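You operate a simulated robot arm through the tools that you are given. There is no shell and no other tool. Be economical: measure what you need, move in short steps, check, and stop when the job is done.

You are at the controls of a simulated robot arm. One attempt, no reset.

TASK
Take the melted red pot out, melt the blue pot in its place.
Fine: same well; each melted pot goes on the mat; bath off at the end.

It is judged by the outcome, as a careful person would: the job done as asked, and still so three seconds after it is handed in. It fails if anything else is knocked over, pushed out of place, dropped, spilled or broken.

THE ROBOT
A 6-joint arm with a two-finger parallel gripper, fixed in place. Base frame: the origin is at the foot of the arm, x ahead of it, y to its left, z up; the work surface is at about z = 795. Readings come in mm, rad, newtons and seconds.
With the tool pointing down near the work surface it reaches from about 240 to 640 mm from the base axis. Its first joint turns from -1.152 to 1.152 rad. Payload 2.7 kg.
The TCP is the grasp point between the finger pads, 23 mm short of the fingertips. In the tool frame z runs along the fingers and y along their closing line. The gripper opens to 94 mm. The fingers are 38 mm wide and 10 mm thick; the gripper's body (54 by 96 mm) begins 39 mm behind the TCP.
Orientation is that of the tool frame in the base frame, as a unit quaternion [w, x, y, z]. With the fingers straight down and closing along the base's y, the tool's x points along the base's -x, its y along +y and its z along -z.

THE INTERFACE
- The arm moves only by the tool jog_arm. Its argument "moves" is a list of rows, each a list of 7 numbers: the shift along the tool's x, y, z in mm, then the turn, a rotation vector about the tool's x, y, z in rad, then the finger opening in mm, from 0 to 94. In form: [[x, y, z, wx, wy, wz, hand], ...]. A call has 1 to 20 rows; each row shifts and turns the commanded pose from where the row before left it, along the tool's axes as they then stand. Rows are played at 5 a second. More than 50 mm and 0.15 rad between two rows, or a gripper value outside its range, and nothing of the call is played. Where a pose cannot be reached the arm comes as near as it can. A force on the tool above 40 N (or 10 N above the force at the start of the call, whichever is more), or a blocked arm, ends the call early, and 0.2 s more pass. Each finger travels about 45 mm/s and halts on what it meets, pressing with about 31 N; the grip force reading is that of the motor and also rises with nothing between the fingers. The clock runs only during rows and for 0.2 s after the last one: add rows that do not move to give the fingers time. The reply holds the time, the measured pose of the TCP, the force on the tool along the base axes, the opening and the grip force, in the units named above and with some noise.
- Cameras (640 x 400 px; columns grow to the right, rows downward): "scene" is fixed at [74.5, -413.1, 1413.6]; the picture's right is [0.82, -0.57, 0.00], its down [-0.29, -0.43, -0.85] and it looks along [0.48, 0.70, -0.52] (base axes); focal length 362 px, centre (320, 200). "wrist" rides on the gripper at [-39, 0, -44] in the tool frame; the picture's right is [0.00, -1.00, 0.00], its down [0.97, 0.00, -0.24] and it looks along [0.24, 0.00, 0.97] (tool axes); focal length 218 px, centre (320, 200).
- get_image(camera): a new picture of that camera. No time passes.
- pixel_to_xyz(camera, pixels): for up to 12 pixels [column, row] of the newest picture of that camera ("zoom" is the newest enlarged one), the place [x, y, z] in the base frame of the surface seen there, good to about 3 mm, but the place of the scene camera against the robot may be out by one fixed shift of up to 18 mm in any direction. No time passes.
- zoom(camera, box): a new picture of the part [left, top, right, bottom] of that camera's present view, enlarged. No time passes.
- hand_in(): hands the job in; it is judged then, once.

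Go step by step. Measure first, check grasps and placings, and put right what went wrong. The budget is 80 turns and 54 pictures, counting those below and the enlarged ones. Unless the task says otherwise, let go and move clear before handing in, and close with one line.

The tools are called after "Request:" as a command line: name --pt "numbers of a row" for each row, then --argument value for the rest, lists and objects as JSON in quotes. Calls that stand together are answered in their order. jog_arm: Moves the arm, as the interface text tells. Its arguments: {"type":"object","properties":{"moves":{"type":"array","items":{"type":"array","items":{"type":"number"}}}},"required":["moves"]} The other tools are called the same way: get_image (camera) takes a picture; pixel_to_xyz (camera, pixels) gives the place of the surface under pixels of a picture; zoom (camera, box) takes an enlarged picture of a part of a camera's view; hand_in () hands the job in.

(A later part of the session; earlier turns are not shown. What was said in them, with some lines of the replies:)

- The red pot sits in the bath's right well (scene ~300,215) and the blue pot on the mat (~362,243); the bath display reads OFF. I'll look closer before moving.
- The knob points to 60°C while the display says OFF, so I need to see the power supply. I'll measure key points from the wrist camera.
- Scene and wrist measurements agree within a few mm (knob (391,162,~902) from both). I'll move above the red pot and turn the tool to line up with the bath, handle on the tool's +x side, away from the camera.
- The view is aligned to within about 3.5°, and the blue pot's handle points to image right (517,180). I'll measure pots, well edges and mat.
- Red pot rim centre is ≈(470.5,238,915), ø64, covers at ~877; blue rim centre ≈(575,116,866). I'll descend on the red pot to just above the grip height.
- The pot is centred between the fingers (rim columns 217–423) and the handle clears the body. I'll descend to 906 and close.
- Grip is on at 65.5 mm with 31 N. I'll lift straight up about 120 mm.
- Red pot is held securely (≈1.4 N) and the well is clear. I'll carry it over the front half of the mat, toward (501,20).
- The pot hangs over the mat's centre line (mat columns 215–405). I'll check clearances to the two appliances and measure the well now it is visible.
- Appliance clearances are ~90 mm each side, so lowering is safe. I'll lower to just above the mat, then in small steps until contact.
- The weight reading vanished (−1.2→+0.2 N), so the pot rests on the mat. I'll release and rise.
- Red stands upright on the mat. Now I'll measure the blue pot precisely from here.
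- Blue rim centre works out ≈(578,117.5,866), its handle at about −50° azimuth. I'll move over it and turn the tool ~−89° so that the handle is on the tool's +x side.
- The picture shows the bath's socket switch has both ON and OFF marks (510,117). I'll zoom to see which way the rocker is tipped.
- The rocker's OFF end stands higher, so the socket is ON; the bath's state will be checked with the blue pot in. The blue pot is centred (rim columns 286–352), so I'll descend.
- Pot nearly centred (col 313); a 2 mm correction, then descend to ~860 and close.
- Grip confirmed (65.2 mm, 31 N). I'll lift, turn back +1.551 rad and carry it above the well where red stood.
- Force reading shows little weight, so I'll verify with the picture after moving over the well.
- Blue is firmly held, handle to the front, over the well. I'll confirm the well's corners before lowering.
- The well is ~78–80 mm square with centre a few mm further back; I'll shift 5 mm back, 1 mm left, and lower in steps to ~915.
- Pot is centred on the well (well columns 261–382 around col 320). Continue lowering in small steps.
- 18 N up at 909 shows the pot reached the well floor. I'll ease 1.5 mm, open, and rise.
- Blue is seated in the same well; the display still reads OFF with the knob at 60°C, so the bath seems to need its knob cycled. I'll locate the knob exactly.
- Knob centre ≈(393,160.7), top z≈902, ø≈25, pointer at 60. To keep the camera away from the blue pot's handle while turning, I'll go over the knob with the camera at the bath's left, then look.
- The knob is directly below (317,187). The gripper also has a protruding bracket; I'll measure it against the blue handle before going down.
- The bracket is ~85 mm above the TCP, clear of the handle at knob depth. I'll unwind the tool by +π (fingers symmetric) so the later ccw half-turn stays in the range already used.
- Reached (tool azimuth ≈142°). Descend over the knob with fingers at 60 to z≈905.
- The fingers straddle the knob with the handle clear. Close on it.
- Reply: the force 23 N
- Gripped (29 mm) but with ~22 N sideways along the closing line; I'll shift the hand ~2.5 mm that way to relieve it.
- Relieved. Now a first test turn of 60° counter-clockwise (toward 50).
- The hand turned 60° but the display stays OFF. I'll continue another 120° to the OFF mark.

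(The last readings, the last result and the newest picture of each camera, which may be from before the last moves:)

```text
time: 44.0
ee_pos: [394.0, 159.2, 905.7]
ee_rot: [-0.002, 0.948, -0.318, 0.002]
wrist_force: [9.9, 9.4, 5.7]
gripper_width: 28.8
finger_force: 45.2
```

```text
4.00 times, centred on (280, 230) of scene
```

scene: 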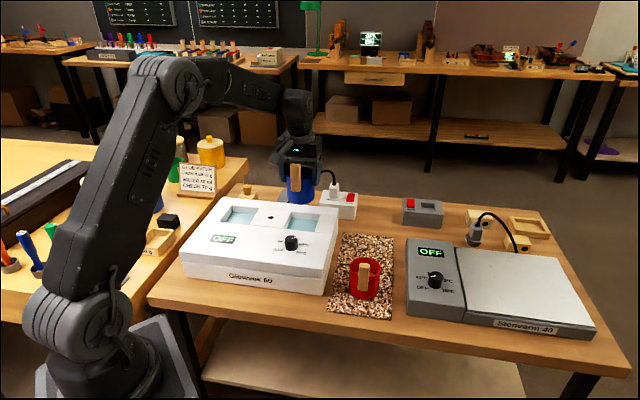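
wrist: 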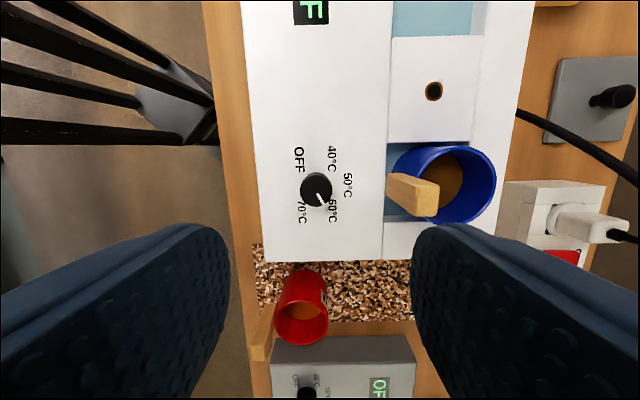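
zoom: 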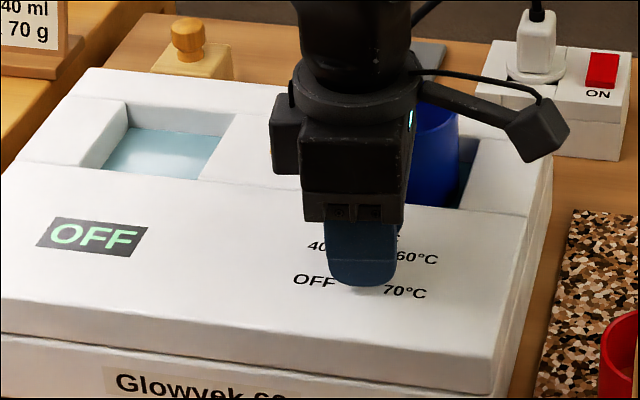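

The orange lamp went out, so the knob has reached OFF and the bath is reset. Now turn clockwise 180° back to 60°C.

Request:
jog_arm --pt "0 0 0 0 0 0.14 15" --pt "0 0 0 0 0 0.14 15" --pt "0 0 0 0 0 0.14 15" --pt "0 0 0 0 0 0.14 15" --pt "0 0 0 0 0 0.14 15" --pt "0 0 0 0 0 0.14 15" --pt "0 0 0 0 0 0.14 15" --pt "0 0 0 0 0 0.14 15" --pt "0 0 0 0 0 0.14 15" --pt "0 0 0 0 0 0.14 15" --pt "0 0 0 0 0 0.14 15" --pt "0 0 0 0 0 0.14 15" --pt "0 0 0 0 0 0.14 15" --pt "0 0 0 0 0 0.14 15" --pt "0 0 0 0 0 0.14 15" --pt "0 0 0 0 0 0.14 15" --pt "0 0 0 0 0 0.14 15" --pt "0 0 0 0 0 0.14 15" --pt "0 0 0 0 0 0.14 15" --pt "0 0 0 0 0 0.14 15"

Request:
jog_arm --pt "0 0 0 0 0 0.14 15" --pt "0 0 0 0 0 0.14 15" --pt "0 0 0 0 0 0.064 15" --pt "0 0 0 0 0 0 15"

Request:
zoom --camera "scene" --box '[210, 180, 350, 280]'

```text
time: 48.2
ee_pos: [391.9, 158.5, 904.9]
ee_rot: [0.0, 0.155, 0.988, 0.001]
wrist_force: [-10.8, 9.4, 12.7]
gripper_width: 29.1
finger_force: 45.4
```

```text
time: 49.2
ee_pos: [392.2, 160.9, 905.5]
ee_rot: [-0.001, 0.32, 0.947, 0.001]
wrist_force: [-8.4, 26.5, 4.7]
gripper_width: 28.7
finger_force: 45.2
```

```text
4.00 times, centred on (280, 230) of scene
```

zoom: 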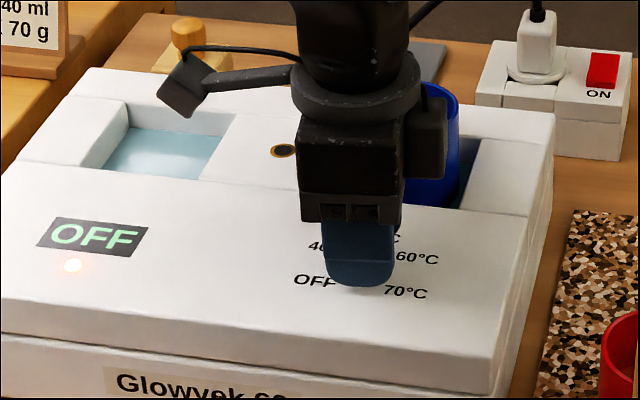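

The lamp lit again with the knob back at 60. I'll release, rise, and look at knob, display and pot content from above while some time passes.

Request:
jog_arm --pt "0 0 0 0 0 0 40" --pt "0 0 0 0 0 0 60" --pt "0 0 -20 0 0 0 60" --pt "0 0 -40 0 0 0 60" --pt "0 0 -40 0 0 0 60" --pt "0 0 -40 0 0 0 60" --pt "0 0 -10 0 0 -0.14 60" --pt "0 0 0 0 0 -0.14 60" --pt "0 0 0 0 0 -0.14 60" --pt "0 0 0 0 0 -0.14 60" --pt "0 0 0 0 0 -0.14 60" --pt "0 0 0 0 0 -0.14 60" --pt "0 0 0 0 0 -0.14 60" --pt "0 0 0 0 0 -0.14 60" --pt "0 0 0 0 0 -0.14 60" --pt "0 0 0 0 0 -0.14 94" --pt "-30 0 0 0 0 0 94" --pt "-30 0 0 0 0 0 94" --pt "0 0 0 0 0 0 94"

Request:
get_image --camera "wrist"

```text
time: 53.2
ee_pos: [436.5, 200.2, 1056.8]
ee_rot: [0.001, -0.366, 0.931, 0.0]
wrist_force: [0.6, 0.1, 0.7]
gripper_width: 93.7
finger_force: 0.0
```

```text
13 pictures are left
```

wrist: 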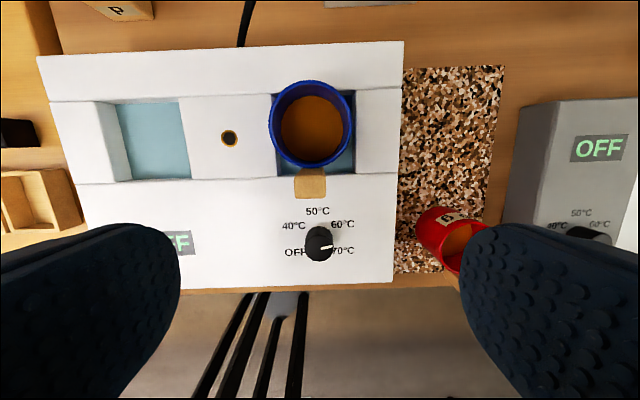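

I'll zoom in on the knob, lamp and pot contents; pointer at about (328,247).

Request:
zoom --camera "wrist" --box '[150, 60, 390, 270]'

```text
1.90 times, centred on (270, 165) of wrist
```

zoom: 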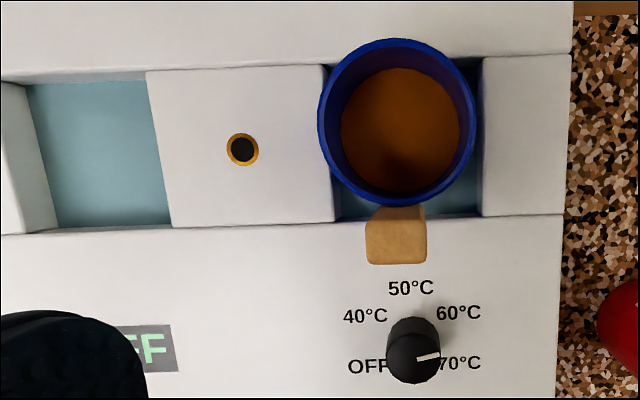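

The pointer sits slightly past 60 toward 70. Let me check display and pots from the scene camera.

Request:
zoom --camera "scene" --box '[190, 185, 400, 315]'

```text
3.05 times, centred on (295, 250) of scene
```

zoom: 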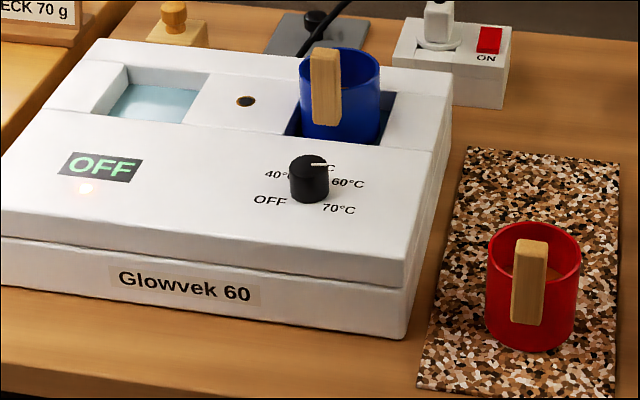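

Blue's content has changed from dull brown to orange, so the bath is heating. I'll wait a few seconds and compare with the red pot's content close-up.

Request:
jog_arm --pt "0 -10 0 0 0 0 94" --pt "0 -10 0 0 0 0 94" --pt "0 -10 0 0 0 0 94" --pt "0 -10 0 0 0 0 94" --pt "0 0 0 0 0 0 94" --pt "0 0 0 0 0 0 94" --pt "0 0 0 0 0 0 94" --pt "0 0 0 0 0 0 94" --pt "0 0 0 0 0 0 94" --pt "0 0 0 0 0 0 94" --pt "0 0 0 0 0 0 94" --pt "0 0 0 0 0 0 94" --pt "0 0 0 0 0 0 94" --pt "0 0 0 0 0 0 94" --pt "0 0 0 0 0 0 94" --pt "0 0 0 0 0 0 94" --pt "0 0 0 0 0 0 94" --pt "0 0 0 0 0 0 94" --pt "0 0 0 0 0 0 94" --pt "0 0 0 0 0 0 94"

Request:
zoom --camera "wrist" --box '[200, 60, 460, 280]'

```text
time: 57.4
ee_pos: [462.3, 170.6, 1056.2]
ee_rot: [0.001, -0.364, 0.931, 0.0]
wrist_force: [0.0, 0.0, 0.0]
gripper_width: 93.8
finger_force: 0.0
```

```text
1.82 times, centred on (330, 170) of wrist
```

zoom: 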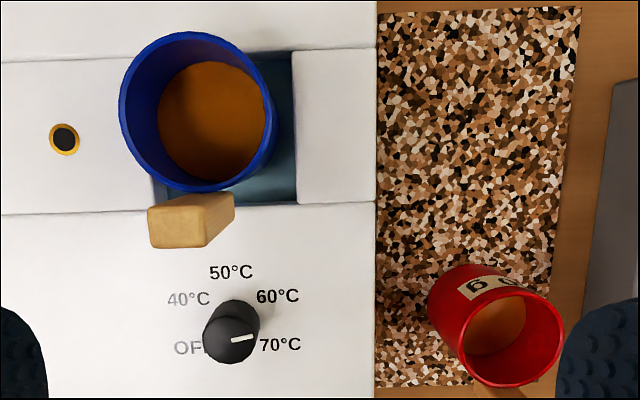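

Blue's content is brightening progressively (now near red's orange). I'll wait ~8 s more and compare the same view.

Request:
jog_arm --pt "0 0 0 0 0 0 94" --pt "0 0 0 0 0 0 94" --pt "0 0 0 0 0 0 94" --pt "0 0 0 0 0 0 94" --pt "0 0 0 0 0 0 94" --pt "0 0 0 0 0 0 94" --pt "0 0 0 0 0 0 94" --pt "0 0 0 0 0 0 94" --pt "0 0 0 0 0 0 94" --pt "0 0 0 0 0 0 94" --pt "0 0 0 0 0 0 94" --pt "0 0 0 0 0 0 94" --pt "0 0 0 0 0 0 94" --pt "0 0 0 0 0 0 94" --pt "0 0 0 0 0 0 94" --pt "0 0 0 0 0 0 94" --pt "0 0 0 0 0 0 94" --pt "0 0 0 0 0 0 94" --pt "0 0 0 0 0 0 94" --pt "0 0 0 0 0 0 94"

Request:
jog_arm --pt "0 0 0 0 0 0 94" --pt "0 0 0 0 0 0 94" --pt "0 0 0 0 0 0 94" --pt "0 0 0 0 0 0 94" --pt "0 0 0 0 0 0 94" --pt "0 0 0 0 0 0 94" --pt "0 0 0 0 0 0 94" --pt "0 0 0 0 0 0 94" --pt "0 0 0 0 0 0 94" --pt "0 0 0 0 0 0 94" --pt "0 0 0 0 0 0 94" --pt "0 0 0 0 0 0 94" --pt "0 0 0 0 0 0 94" --pt "0 0 0 0 0 0 94" --pt "0 0 0 0 0 0 94" --pt "0 0 0 0 0 0 94" --pt "0 0 0 0 0 0 94" --pt "0 0 0 0 0 0 94" --pt "0 0 0 0 0 0 94" --pt "0 0 0 0 0 0 94"

Request:
zoom --camera "wrist" --box '[200, 60, 460, 280]'

```text
time: 61.6
ee_pos: [463.1, 169.6, 1055.1]
ee_rot: [0.0, -0.365, 0.931, 0.0]
wrist_force: [0.4, 0.0, -0.1]
gripper_width: 93.9
finger_force: 0.1
```

```text
time: 65.8
ee_pos: [462.5, 169.6, 1056.7]
ee_rot: [0.001, -0.365, 0.931, 0.0]
wrist_force: [-0.1, 0.1, 0.4]
gripper_width: 94.3
finger_force: 0.1
```

```text
1.82 times, centred on (330, 170) of wrist
```

zoom: 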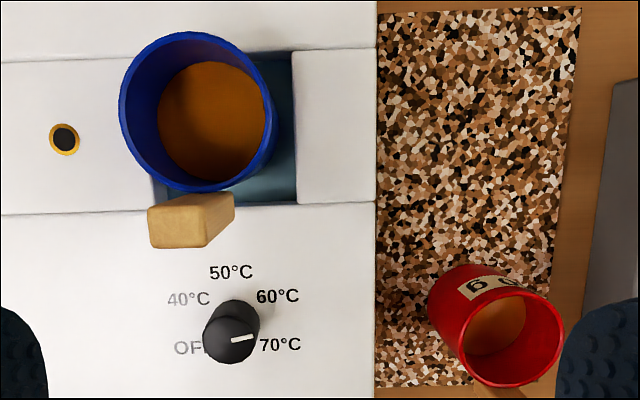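

No further change and it matches red's content, so the blue pot is melted. Now to turn the bath off: over the knob with the tool at ~135°, then descend.

Request:
jog_arm --pt "29.2 20.1 0 0 0 0 60" --pt "29.2 20.1 0 0 0 0 60" --pt "0 0 0 0 0 0.139 60" --pt "0 0 0 0 0 0.139 60" --pt "0 0 0 0 0 0.139 60" --pt "0 0 0 0 0 0.139 60" --pt "0 0 0 0 0 0.139 60" --pt "0 0 0 0 0 0.139 60" --pt "0 0 0 0 0 0.139 60" --pt "0 0 0 0 0 0.139 60" --pt "0 0 0 0 0 0.139 60" --pt "0 0 0 0 0 0.139 60" --pt "0 0 0 0 0 0.139 60" --pt "0 0 40 0 0 0 60" --pt "0 0 40 0 0 0 60" --pt "0 0 30 0 0 0 60" --pt "0 0 0 0 0 0 60"

```text
time: 69.4
ee_pos: [390.4, 155.3, 946.0]
ee_rot: [0.0, 0.38, 0.925, 0.0]
wrist_force: [0.1, -0.3, 0.4]
gripper_width: 60.2
finger_force: 0.1
```

Position is ~4 mm off; correct and descend to 906, then close.

Request:
jog_arm --pt "1.5 4 15 0 0 0 60" --pt "0 0 15 0 0 0 60" --pt "0 0 10 0 0 0 60" --pt "0 0 0 0 0 0 45" --pt "0 0 0 0 0 0 30" --pt "0 0 0 0 0 0 15" --pt "0 0 0 0 0 0 15" --pt "0 0 0 0 0 0 15"

```text
time: 71.2
ee_pos: [392.4, 160.4, 905.1]
ee_rot: [-0.003, 0.381, 0.925, -0.003]
wrist_force: [-16.8, -33.5, 6.7]
gripper_width: 28.9
finger_force: 45.1
```

Sideways force ~35 N along the closing line; relieve by shifting −y.

Request:
jog_arm --pt "0 -1.2 0 0 0 0 15" --pt "0 -1.2 0 0 0 0 15" --pt "0 -1.0 0 0 0 0 15" --pt "0 0 0 0 0 0 15"

```text
time: 72.2
ee_pos: [391.4, 158.1, 905.7]
ee_rot: [0.0, 0.38, 0.925, 0.001]
wrist_force: [-0.6, -23.7, -1.5]
gripper_width: 29.1
finger_force: 44.9
```

Request:
jog_arm --pt "-0.8 -1.2 0 0 0 0 15" --pt "0 0 0 0 0 0 15"

```text
time: 72.8
ee_pos: [393.1, 158.3, 906.0]
ee_rot: [-0.001, 0.381, 0.925, 0.0]
wrist_force: [11.6, -17.0, -23.7]
gripper_width: 28.7
finger_force: 45.2
```

Acceptable. Turn counter-clockwise toward OFF (~155° first, then the rest).

Request:
jog_arm --pt "0 0 0 0 0 -0.136 15" --pt "0 0 0 0 0 -0.136 15" --pt "0 0 0 0 0 -0.136 15" --pt "0 0 0 0 0 -0.136 15" --pt "0 0 0 0 0 -0.136 15" --pt "0 0 0 0 0 -0.136 15" --pt "0 0 0 0 0 -0.136 15" --pt "0 0 0 0 0 -0.136 15" --pt "0 0 0 0 0 -0.136 15" --pt "0 0 0 0 0 -0.136 15" --pt "0 0 0 0 0 -0.136 15" --pt "0 0 0 0 0 -0.136 15" --pt "0 0 0 0 0 -0.136 15" --pt "0 0 0 0 0 -0.136 15" --pt "0 0 0 0 0 -0.136 15" --pt "0 0 0 0 0 -0.136 15" --pt "0 0 0 0 0 -0.136 15" --pt "0 0 0 0 0 -0.136 15" --pt "0 0 0 0 0 -0.136 15" --pt "0 0 0 0 0 -0.136 15"

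Request:
jog_arm --pt "0 0 0 0 0 -0.136 15" --pt "0 0 0 0 0 -0.136 15" --pt "0 0 0 0 0 -0.136 15" --pt "0 0 0 0 0 -0.136 15" --pt "0 0 0 0 0 -0.136 15" --pt "0 0 0 0 0 0 15"

```text
time: 77.0
ee_pos: [393.2, 158.8, 905.7]
ee_rot: [-0.001, 0.825, -0.565, 0.0]
wrist_force: [11.5, -20.2, -11.5]
gripper_width: 28.9
finger_force: 45.0
```

```text
time: 78.4
ee_pos: [393.5, 158.9, 905.2]
ee_rot: [0.0, 0.966, -0.258, -0.001]
wrist_force: [12.8, -20.1, -17.4]
gripper_width: 29.1
finger_force: 45.3
```

Turn complete. Release, rise and swing back to the pot-gripping orientation, then check knob and lamp.

Request:
jog_arm --pt "0 0 0 0 0 0 40" --pt "0 0 0 0 0 0 60" --pt "0 0 -20 0 0 0 60" --pt "0 0 -45 0 0 0 60" --pt "0 0 -45 0 0 0 60" --pt "0 0 -40 0 0 0 60" --pt "0 0 0 0 0 0.145 60" --pt "0 0 0 0 0 0.145 60" --pt "0 0 0 0 0 0.145 60" --pt "0 0 0 0 0 0.145 60" --pt "0 0 0 0 0 0.145 60" --pt "0 0 0 0 0 0.145 60" --pt "0 0 0 0 0 0.145 60" --pt "0 0 0 0 0 0.145 60" --pt "0 0 0 0 0 0.145 60" --pt "0 0 0 0 0 0.145 60" --pt "0 0 0 0 0 0.145 94" --pt "0 0 0 0 0 0.145 94" --pt "0 0 0 0 0 0.145 94" --pt "0 0 0 0 0 0 94"

Request:
jog_arm --pt "-37 3 0 0 0 0 94" --pt "-37 3 0 0 0 0 94" --pt "-37 3 0 0 0 0 94" --pt "0 0 0 0 0 0 94"

Request:
get_image --camera "wrist"

Request:
zoom --camera "scene" --box '[190, 185, 400, 315]'

```text
time: 82.6
ee_pos: [392.6, 159.9, 1055.3]
ee_rot: [0.001, -0.357, 0.934, 0.0]
wrist_force: [0.4, 0.1, -0.5]
gripper_width: 93.7
finger_force: 0.1
```

```text
time: 83.6
ee_pos: [466.7, 241.1, 1055.8]
ee_rot: [0.0, -0.359, 0.933, 0.0]
wrist_force: [0.9, 1.0, -0.2]
gripper_width: 94.0
finger_force: 0.0
```

```text
8 pictures are left
```

wrist: 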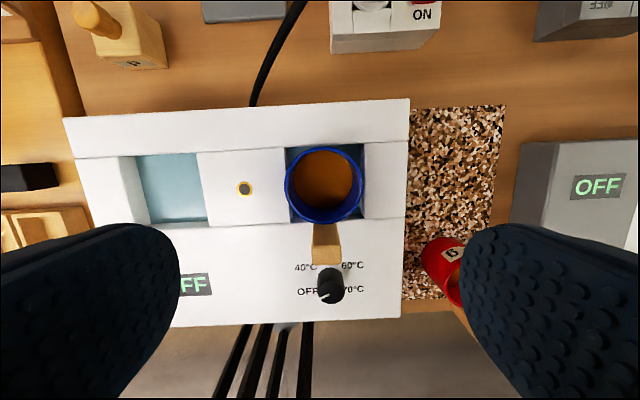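

```text
3.05 times, centred on (295, 250) of scene
```

zoom: 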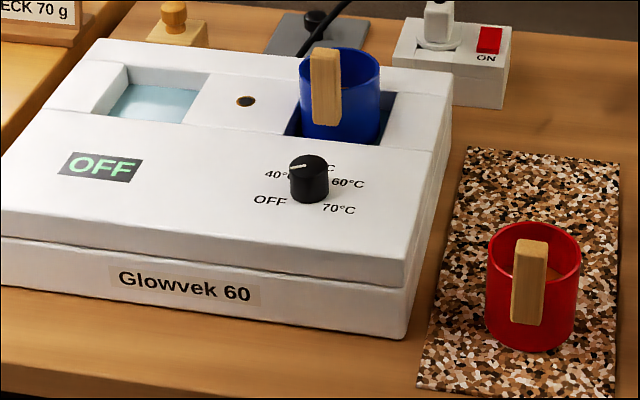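

Lamp is out and the pointer is at OFF. One close look at blue's content before taking it out.

Request:
zoom --camera "wrist" --box '[270, 130, 470, 310]'

Request:
pixel_to_xyz --camera "wrist" --pixels '[[286, 185], [360, 185], [324, 148], [324, 220], [326, 255], [323, 185], [404, 190], [494, 180], [410, 110], [503, 106], [447, 245]]'

```text
2.22 times, centred on (370, 220) of wrist
```

zoom: 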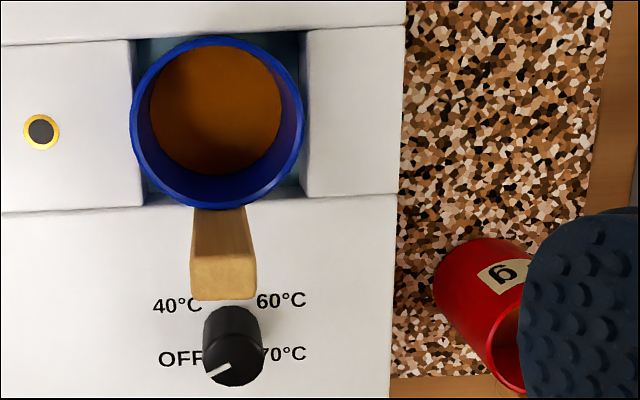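

```text
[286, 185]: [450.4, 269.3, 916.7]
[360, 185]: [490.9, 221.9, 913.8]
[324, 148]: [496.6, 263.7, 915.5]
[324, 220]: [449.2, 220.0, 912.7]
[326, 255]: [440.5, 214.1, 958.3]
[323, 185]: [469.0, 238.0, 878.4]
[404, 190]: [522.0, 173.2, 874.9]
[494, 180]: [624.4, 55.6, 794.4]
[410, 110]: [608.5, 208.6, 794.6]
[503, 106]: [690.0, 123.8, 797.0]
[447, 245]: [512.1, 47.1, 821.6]
```

Content is smooth orange like red's. Now grip the blue pot: rim centre ≈(471.5,243); align and descend to 908.

Request:
jog_arm --pt "-6.5 -1.9 0 0 0 0 94" --pt "0 0 40 0 0 0 94" --pt "0 0 40 0 0 0 94" --pt "0 0 35 0 0 0 94" --pt "0 0 20 0 0 0 94" --pt "0 0 12 0 0 0 94" --pt "0 0 0 0 0 0 80" --pt "0 0 0 0 0 0 65" --pt "0 0 0 0 0 0 50" --pt "0 0 0 0 0 0 50" --pt "0 0 0 0 0 0 50"

```text
time: 86.0
ee_pos: [474.1, 243.4, 908.2]
ee_rot: [0.0, -0.358, 0.934, 0.001]
wrist_force: [-0.5, 0.3, -0.4]
gripper_width: 64.9
finger_force: 31.1
```

Gripped at 64.9 mm. Lift and carry to the rear half of the mat.

Request:
jog_arm --pt "0 0 -10 0 0 0 50" --pt "0 0 -20 0 0 0 50" --pt "0 0 -30 0 0 0 50" --pt "0 0 -40 0 0 0 50" --pt "0 0 -10 0 0 0 50" --pt "0.3 -42.3 0 0 0 0 50" --pt "0.3 -42.3 0 0 0 0 50" --pt "0.3 -42.3 0 0 0 0 50" --pt "0.3 -42.3 0 0 0 0 50" --pt "0 0 40 0 0 0 50" --pt "0 0 40 0 0 0 50" --pt "0 0 15 0 0 0 50" --pt "0 0 0 0 0 0 50"

Request:
get_image --camera "wrist"

Request:
zoom --camera "scene" --box '[270, 160, 450, 330]'

```text
time: 88.8
ee_pos: [587.3, 116.2, 923.2]
ee_rot: [0.001, -0.359, 0.934, 0.001]
wrist_force: [0.0, -0.5, -1.2]
gripper_width: 64.5
finger_force: 31.0
```

```text
5 pictures are left
```

wrist: 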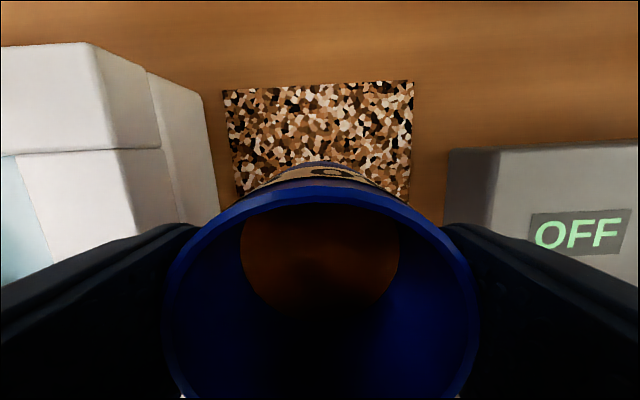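

```text
2.35 times, centred on (360, 245) of scene
```

zoom: 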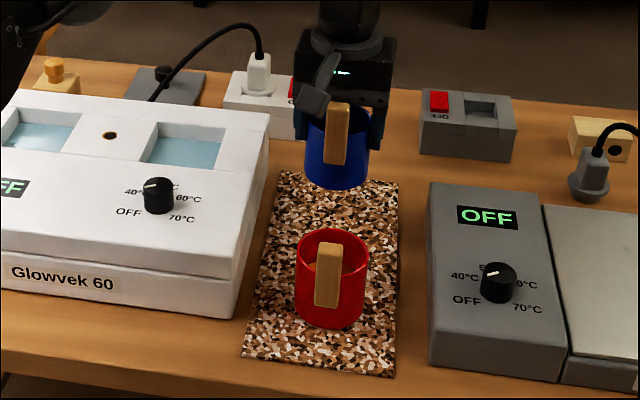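

Centred over the mat's rear half, clear of red. Lower to just above and then gently until contact (expected TCP ≈860–862).

Request:
jog_arm --pt "0 0 30 0 0 0 50" --pt "0 0 20 0 0 0 50" --pt "0 0 6 0 0 0 50" --pt "0 0 3 0 0 0 50" --pt "0 0 2 0 0 0 50" --pt "0 0 0 0 0 0 50"

```text
time: 90.2
ee_pos: [588.3, 117.3, 861.8]
ee_rot: [0.001, -0.358, 0.934, 0.0]
wrist_force: [0.1, -0.8, -0.9]
gripper_width: 64.4
finger_force: 31.2
```

Weight is still on the tool; lower in 1 mm steps.

Request:
jog_arm --pt "0 0 1 0 0 0 50" --pt "0 0 1 0 0 0 50" --pt "0 0 0 0 0 0 50"

```text
time: 91.0
ee_pos: [587.9, 116.5, 860.7]
ee_rot: [0.001, -0.358, 0.934, 0.0]
wrist_force: [1.4, -0.1, -2.1]
gripper_width: 64.4
finger_force: 30.8
```

Request:
jog_arm --pt "0 0 0.8 0 0 0 50" --pt "0 0 0.7 0 0 0 50" --pt "0 0 0 0 0 0 50"

```text
time: 91.8
ee_pos: [588.2, 117.5, 859.5]
ee_rot: [0.001, -0.358, 0.934, 0.0]
wrist_force: [-0.4, -0.3, -0.6]
gripper_width: 64.7
finger_force: 30.9
```

Request:
jog_arm --pt "0 0 0.8 0 0 0 50" --pt "0 0 0.7 0 0 0 50" --pt "0 0 0 0 0 0 50"

```text
time: 92.6
ee_pos: [587.0, 115.8, 858.2]
ee_rot: [0.002, -0.358, 0.934, 0.0]
wrist_force: [2.9, -0.6, 5.2]
gripper_width: 64.5
finger_force: 31.0
```

Contact: +5 N at 858.2. Release and rise clear.

Request:
jog_arm --pt "0 0 0 0 0 0 70" --pt "0 0 0 0 0 0 84" --pt "0 0 0 0 0 0 92" --pt "0 0 -20 0 0 0 92" --pt "0 0 -40 0 0 0 92" --pt "0 0 -40 0 0 0 92" --pt "0 0 -40 0 0 0 92" --pt "0 0 -40 0 0 0 92" --pt "-15 0 -30 0 0 0 92" --pt "0 0 0 0 0 0 92"

Request:
get_image --camera "wrist"

Request:
zoom --camera "scene" --box '[170, 160, 450, 335]'

```text
time: 94.8
ee_pos: [599.2, 125.5, 1067.3]
ee_rot: [-0.001, -0.358, 0.934, 0.001]
wrist_force: [-0.8, -0.6, -0.2]
gripper_width: 92.2
finger_force: 0.1
```

```text
3 pictures are left
```

wrist: 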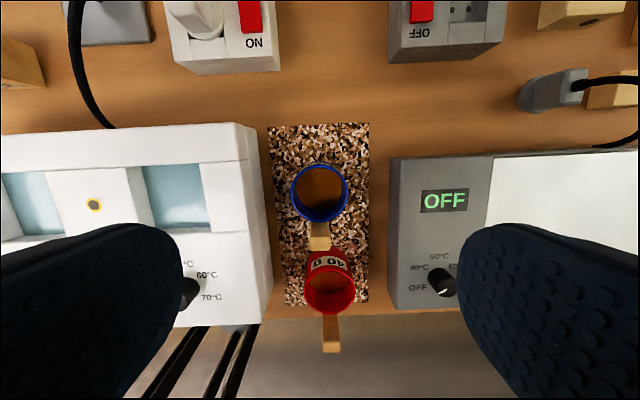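

```text
2.29 times, centred on (310, 248) of scene
```

zoom: 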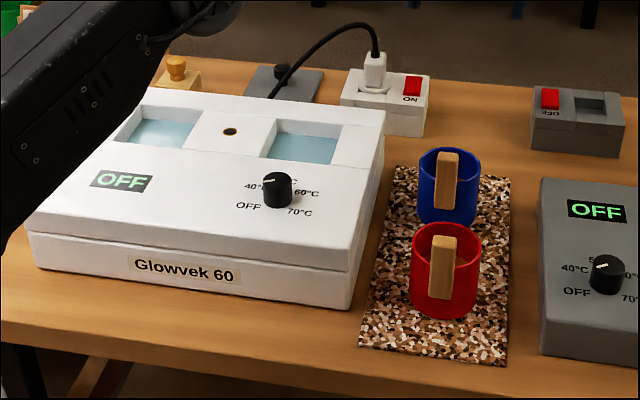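

Both pots stand on the mat, bath lamp out, knob at OFF. One last comparison of the two contents side by side.

Request:
zoom --camera "wrist" --box '[260, 140, 380, 330]'

```text
2.11 times, centred on (320, 235) of wrist
```

zoom: 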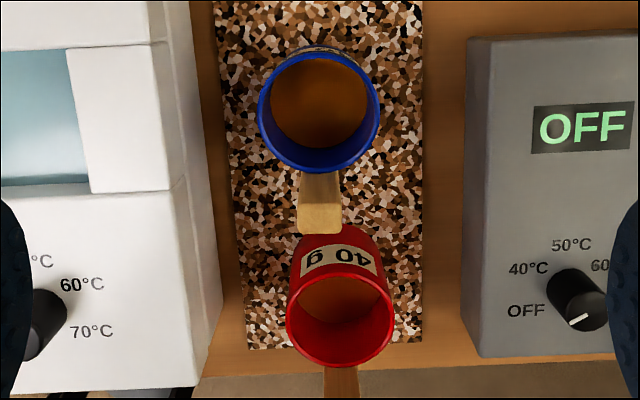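

Both contents are now the same smooth orange, both pots are upright on the mat, the bath is off, and the arm is clear. I'm handing in.

Request:
hand_in

```text
The job is handed in.
```

I took the red pot out and melted the blue pot in the same well. Both pots are now upright on the mat, the bath knob is at OFF with its lamp out, and the arm is clear. I judged the blue pot melted by colour: its contents now match the red pot's smooth orange. The knob sat slightly past 60°C, toward 70, for about the last 25 seconds of heating.
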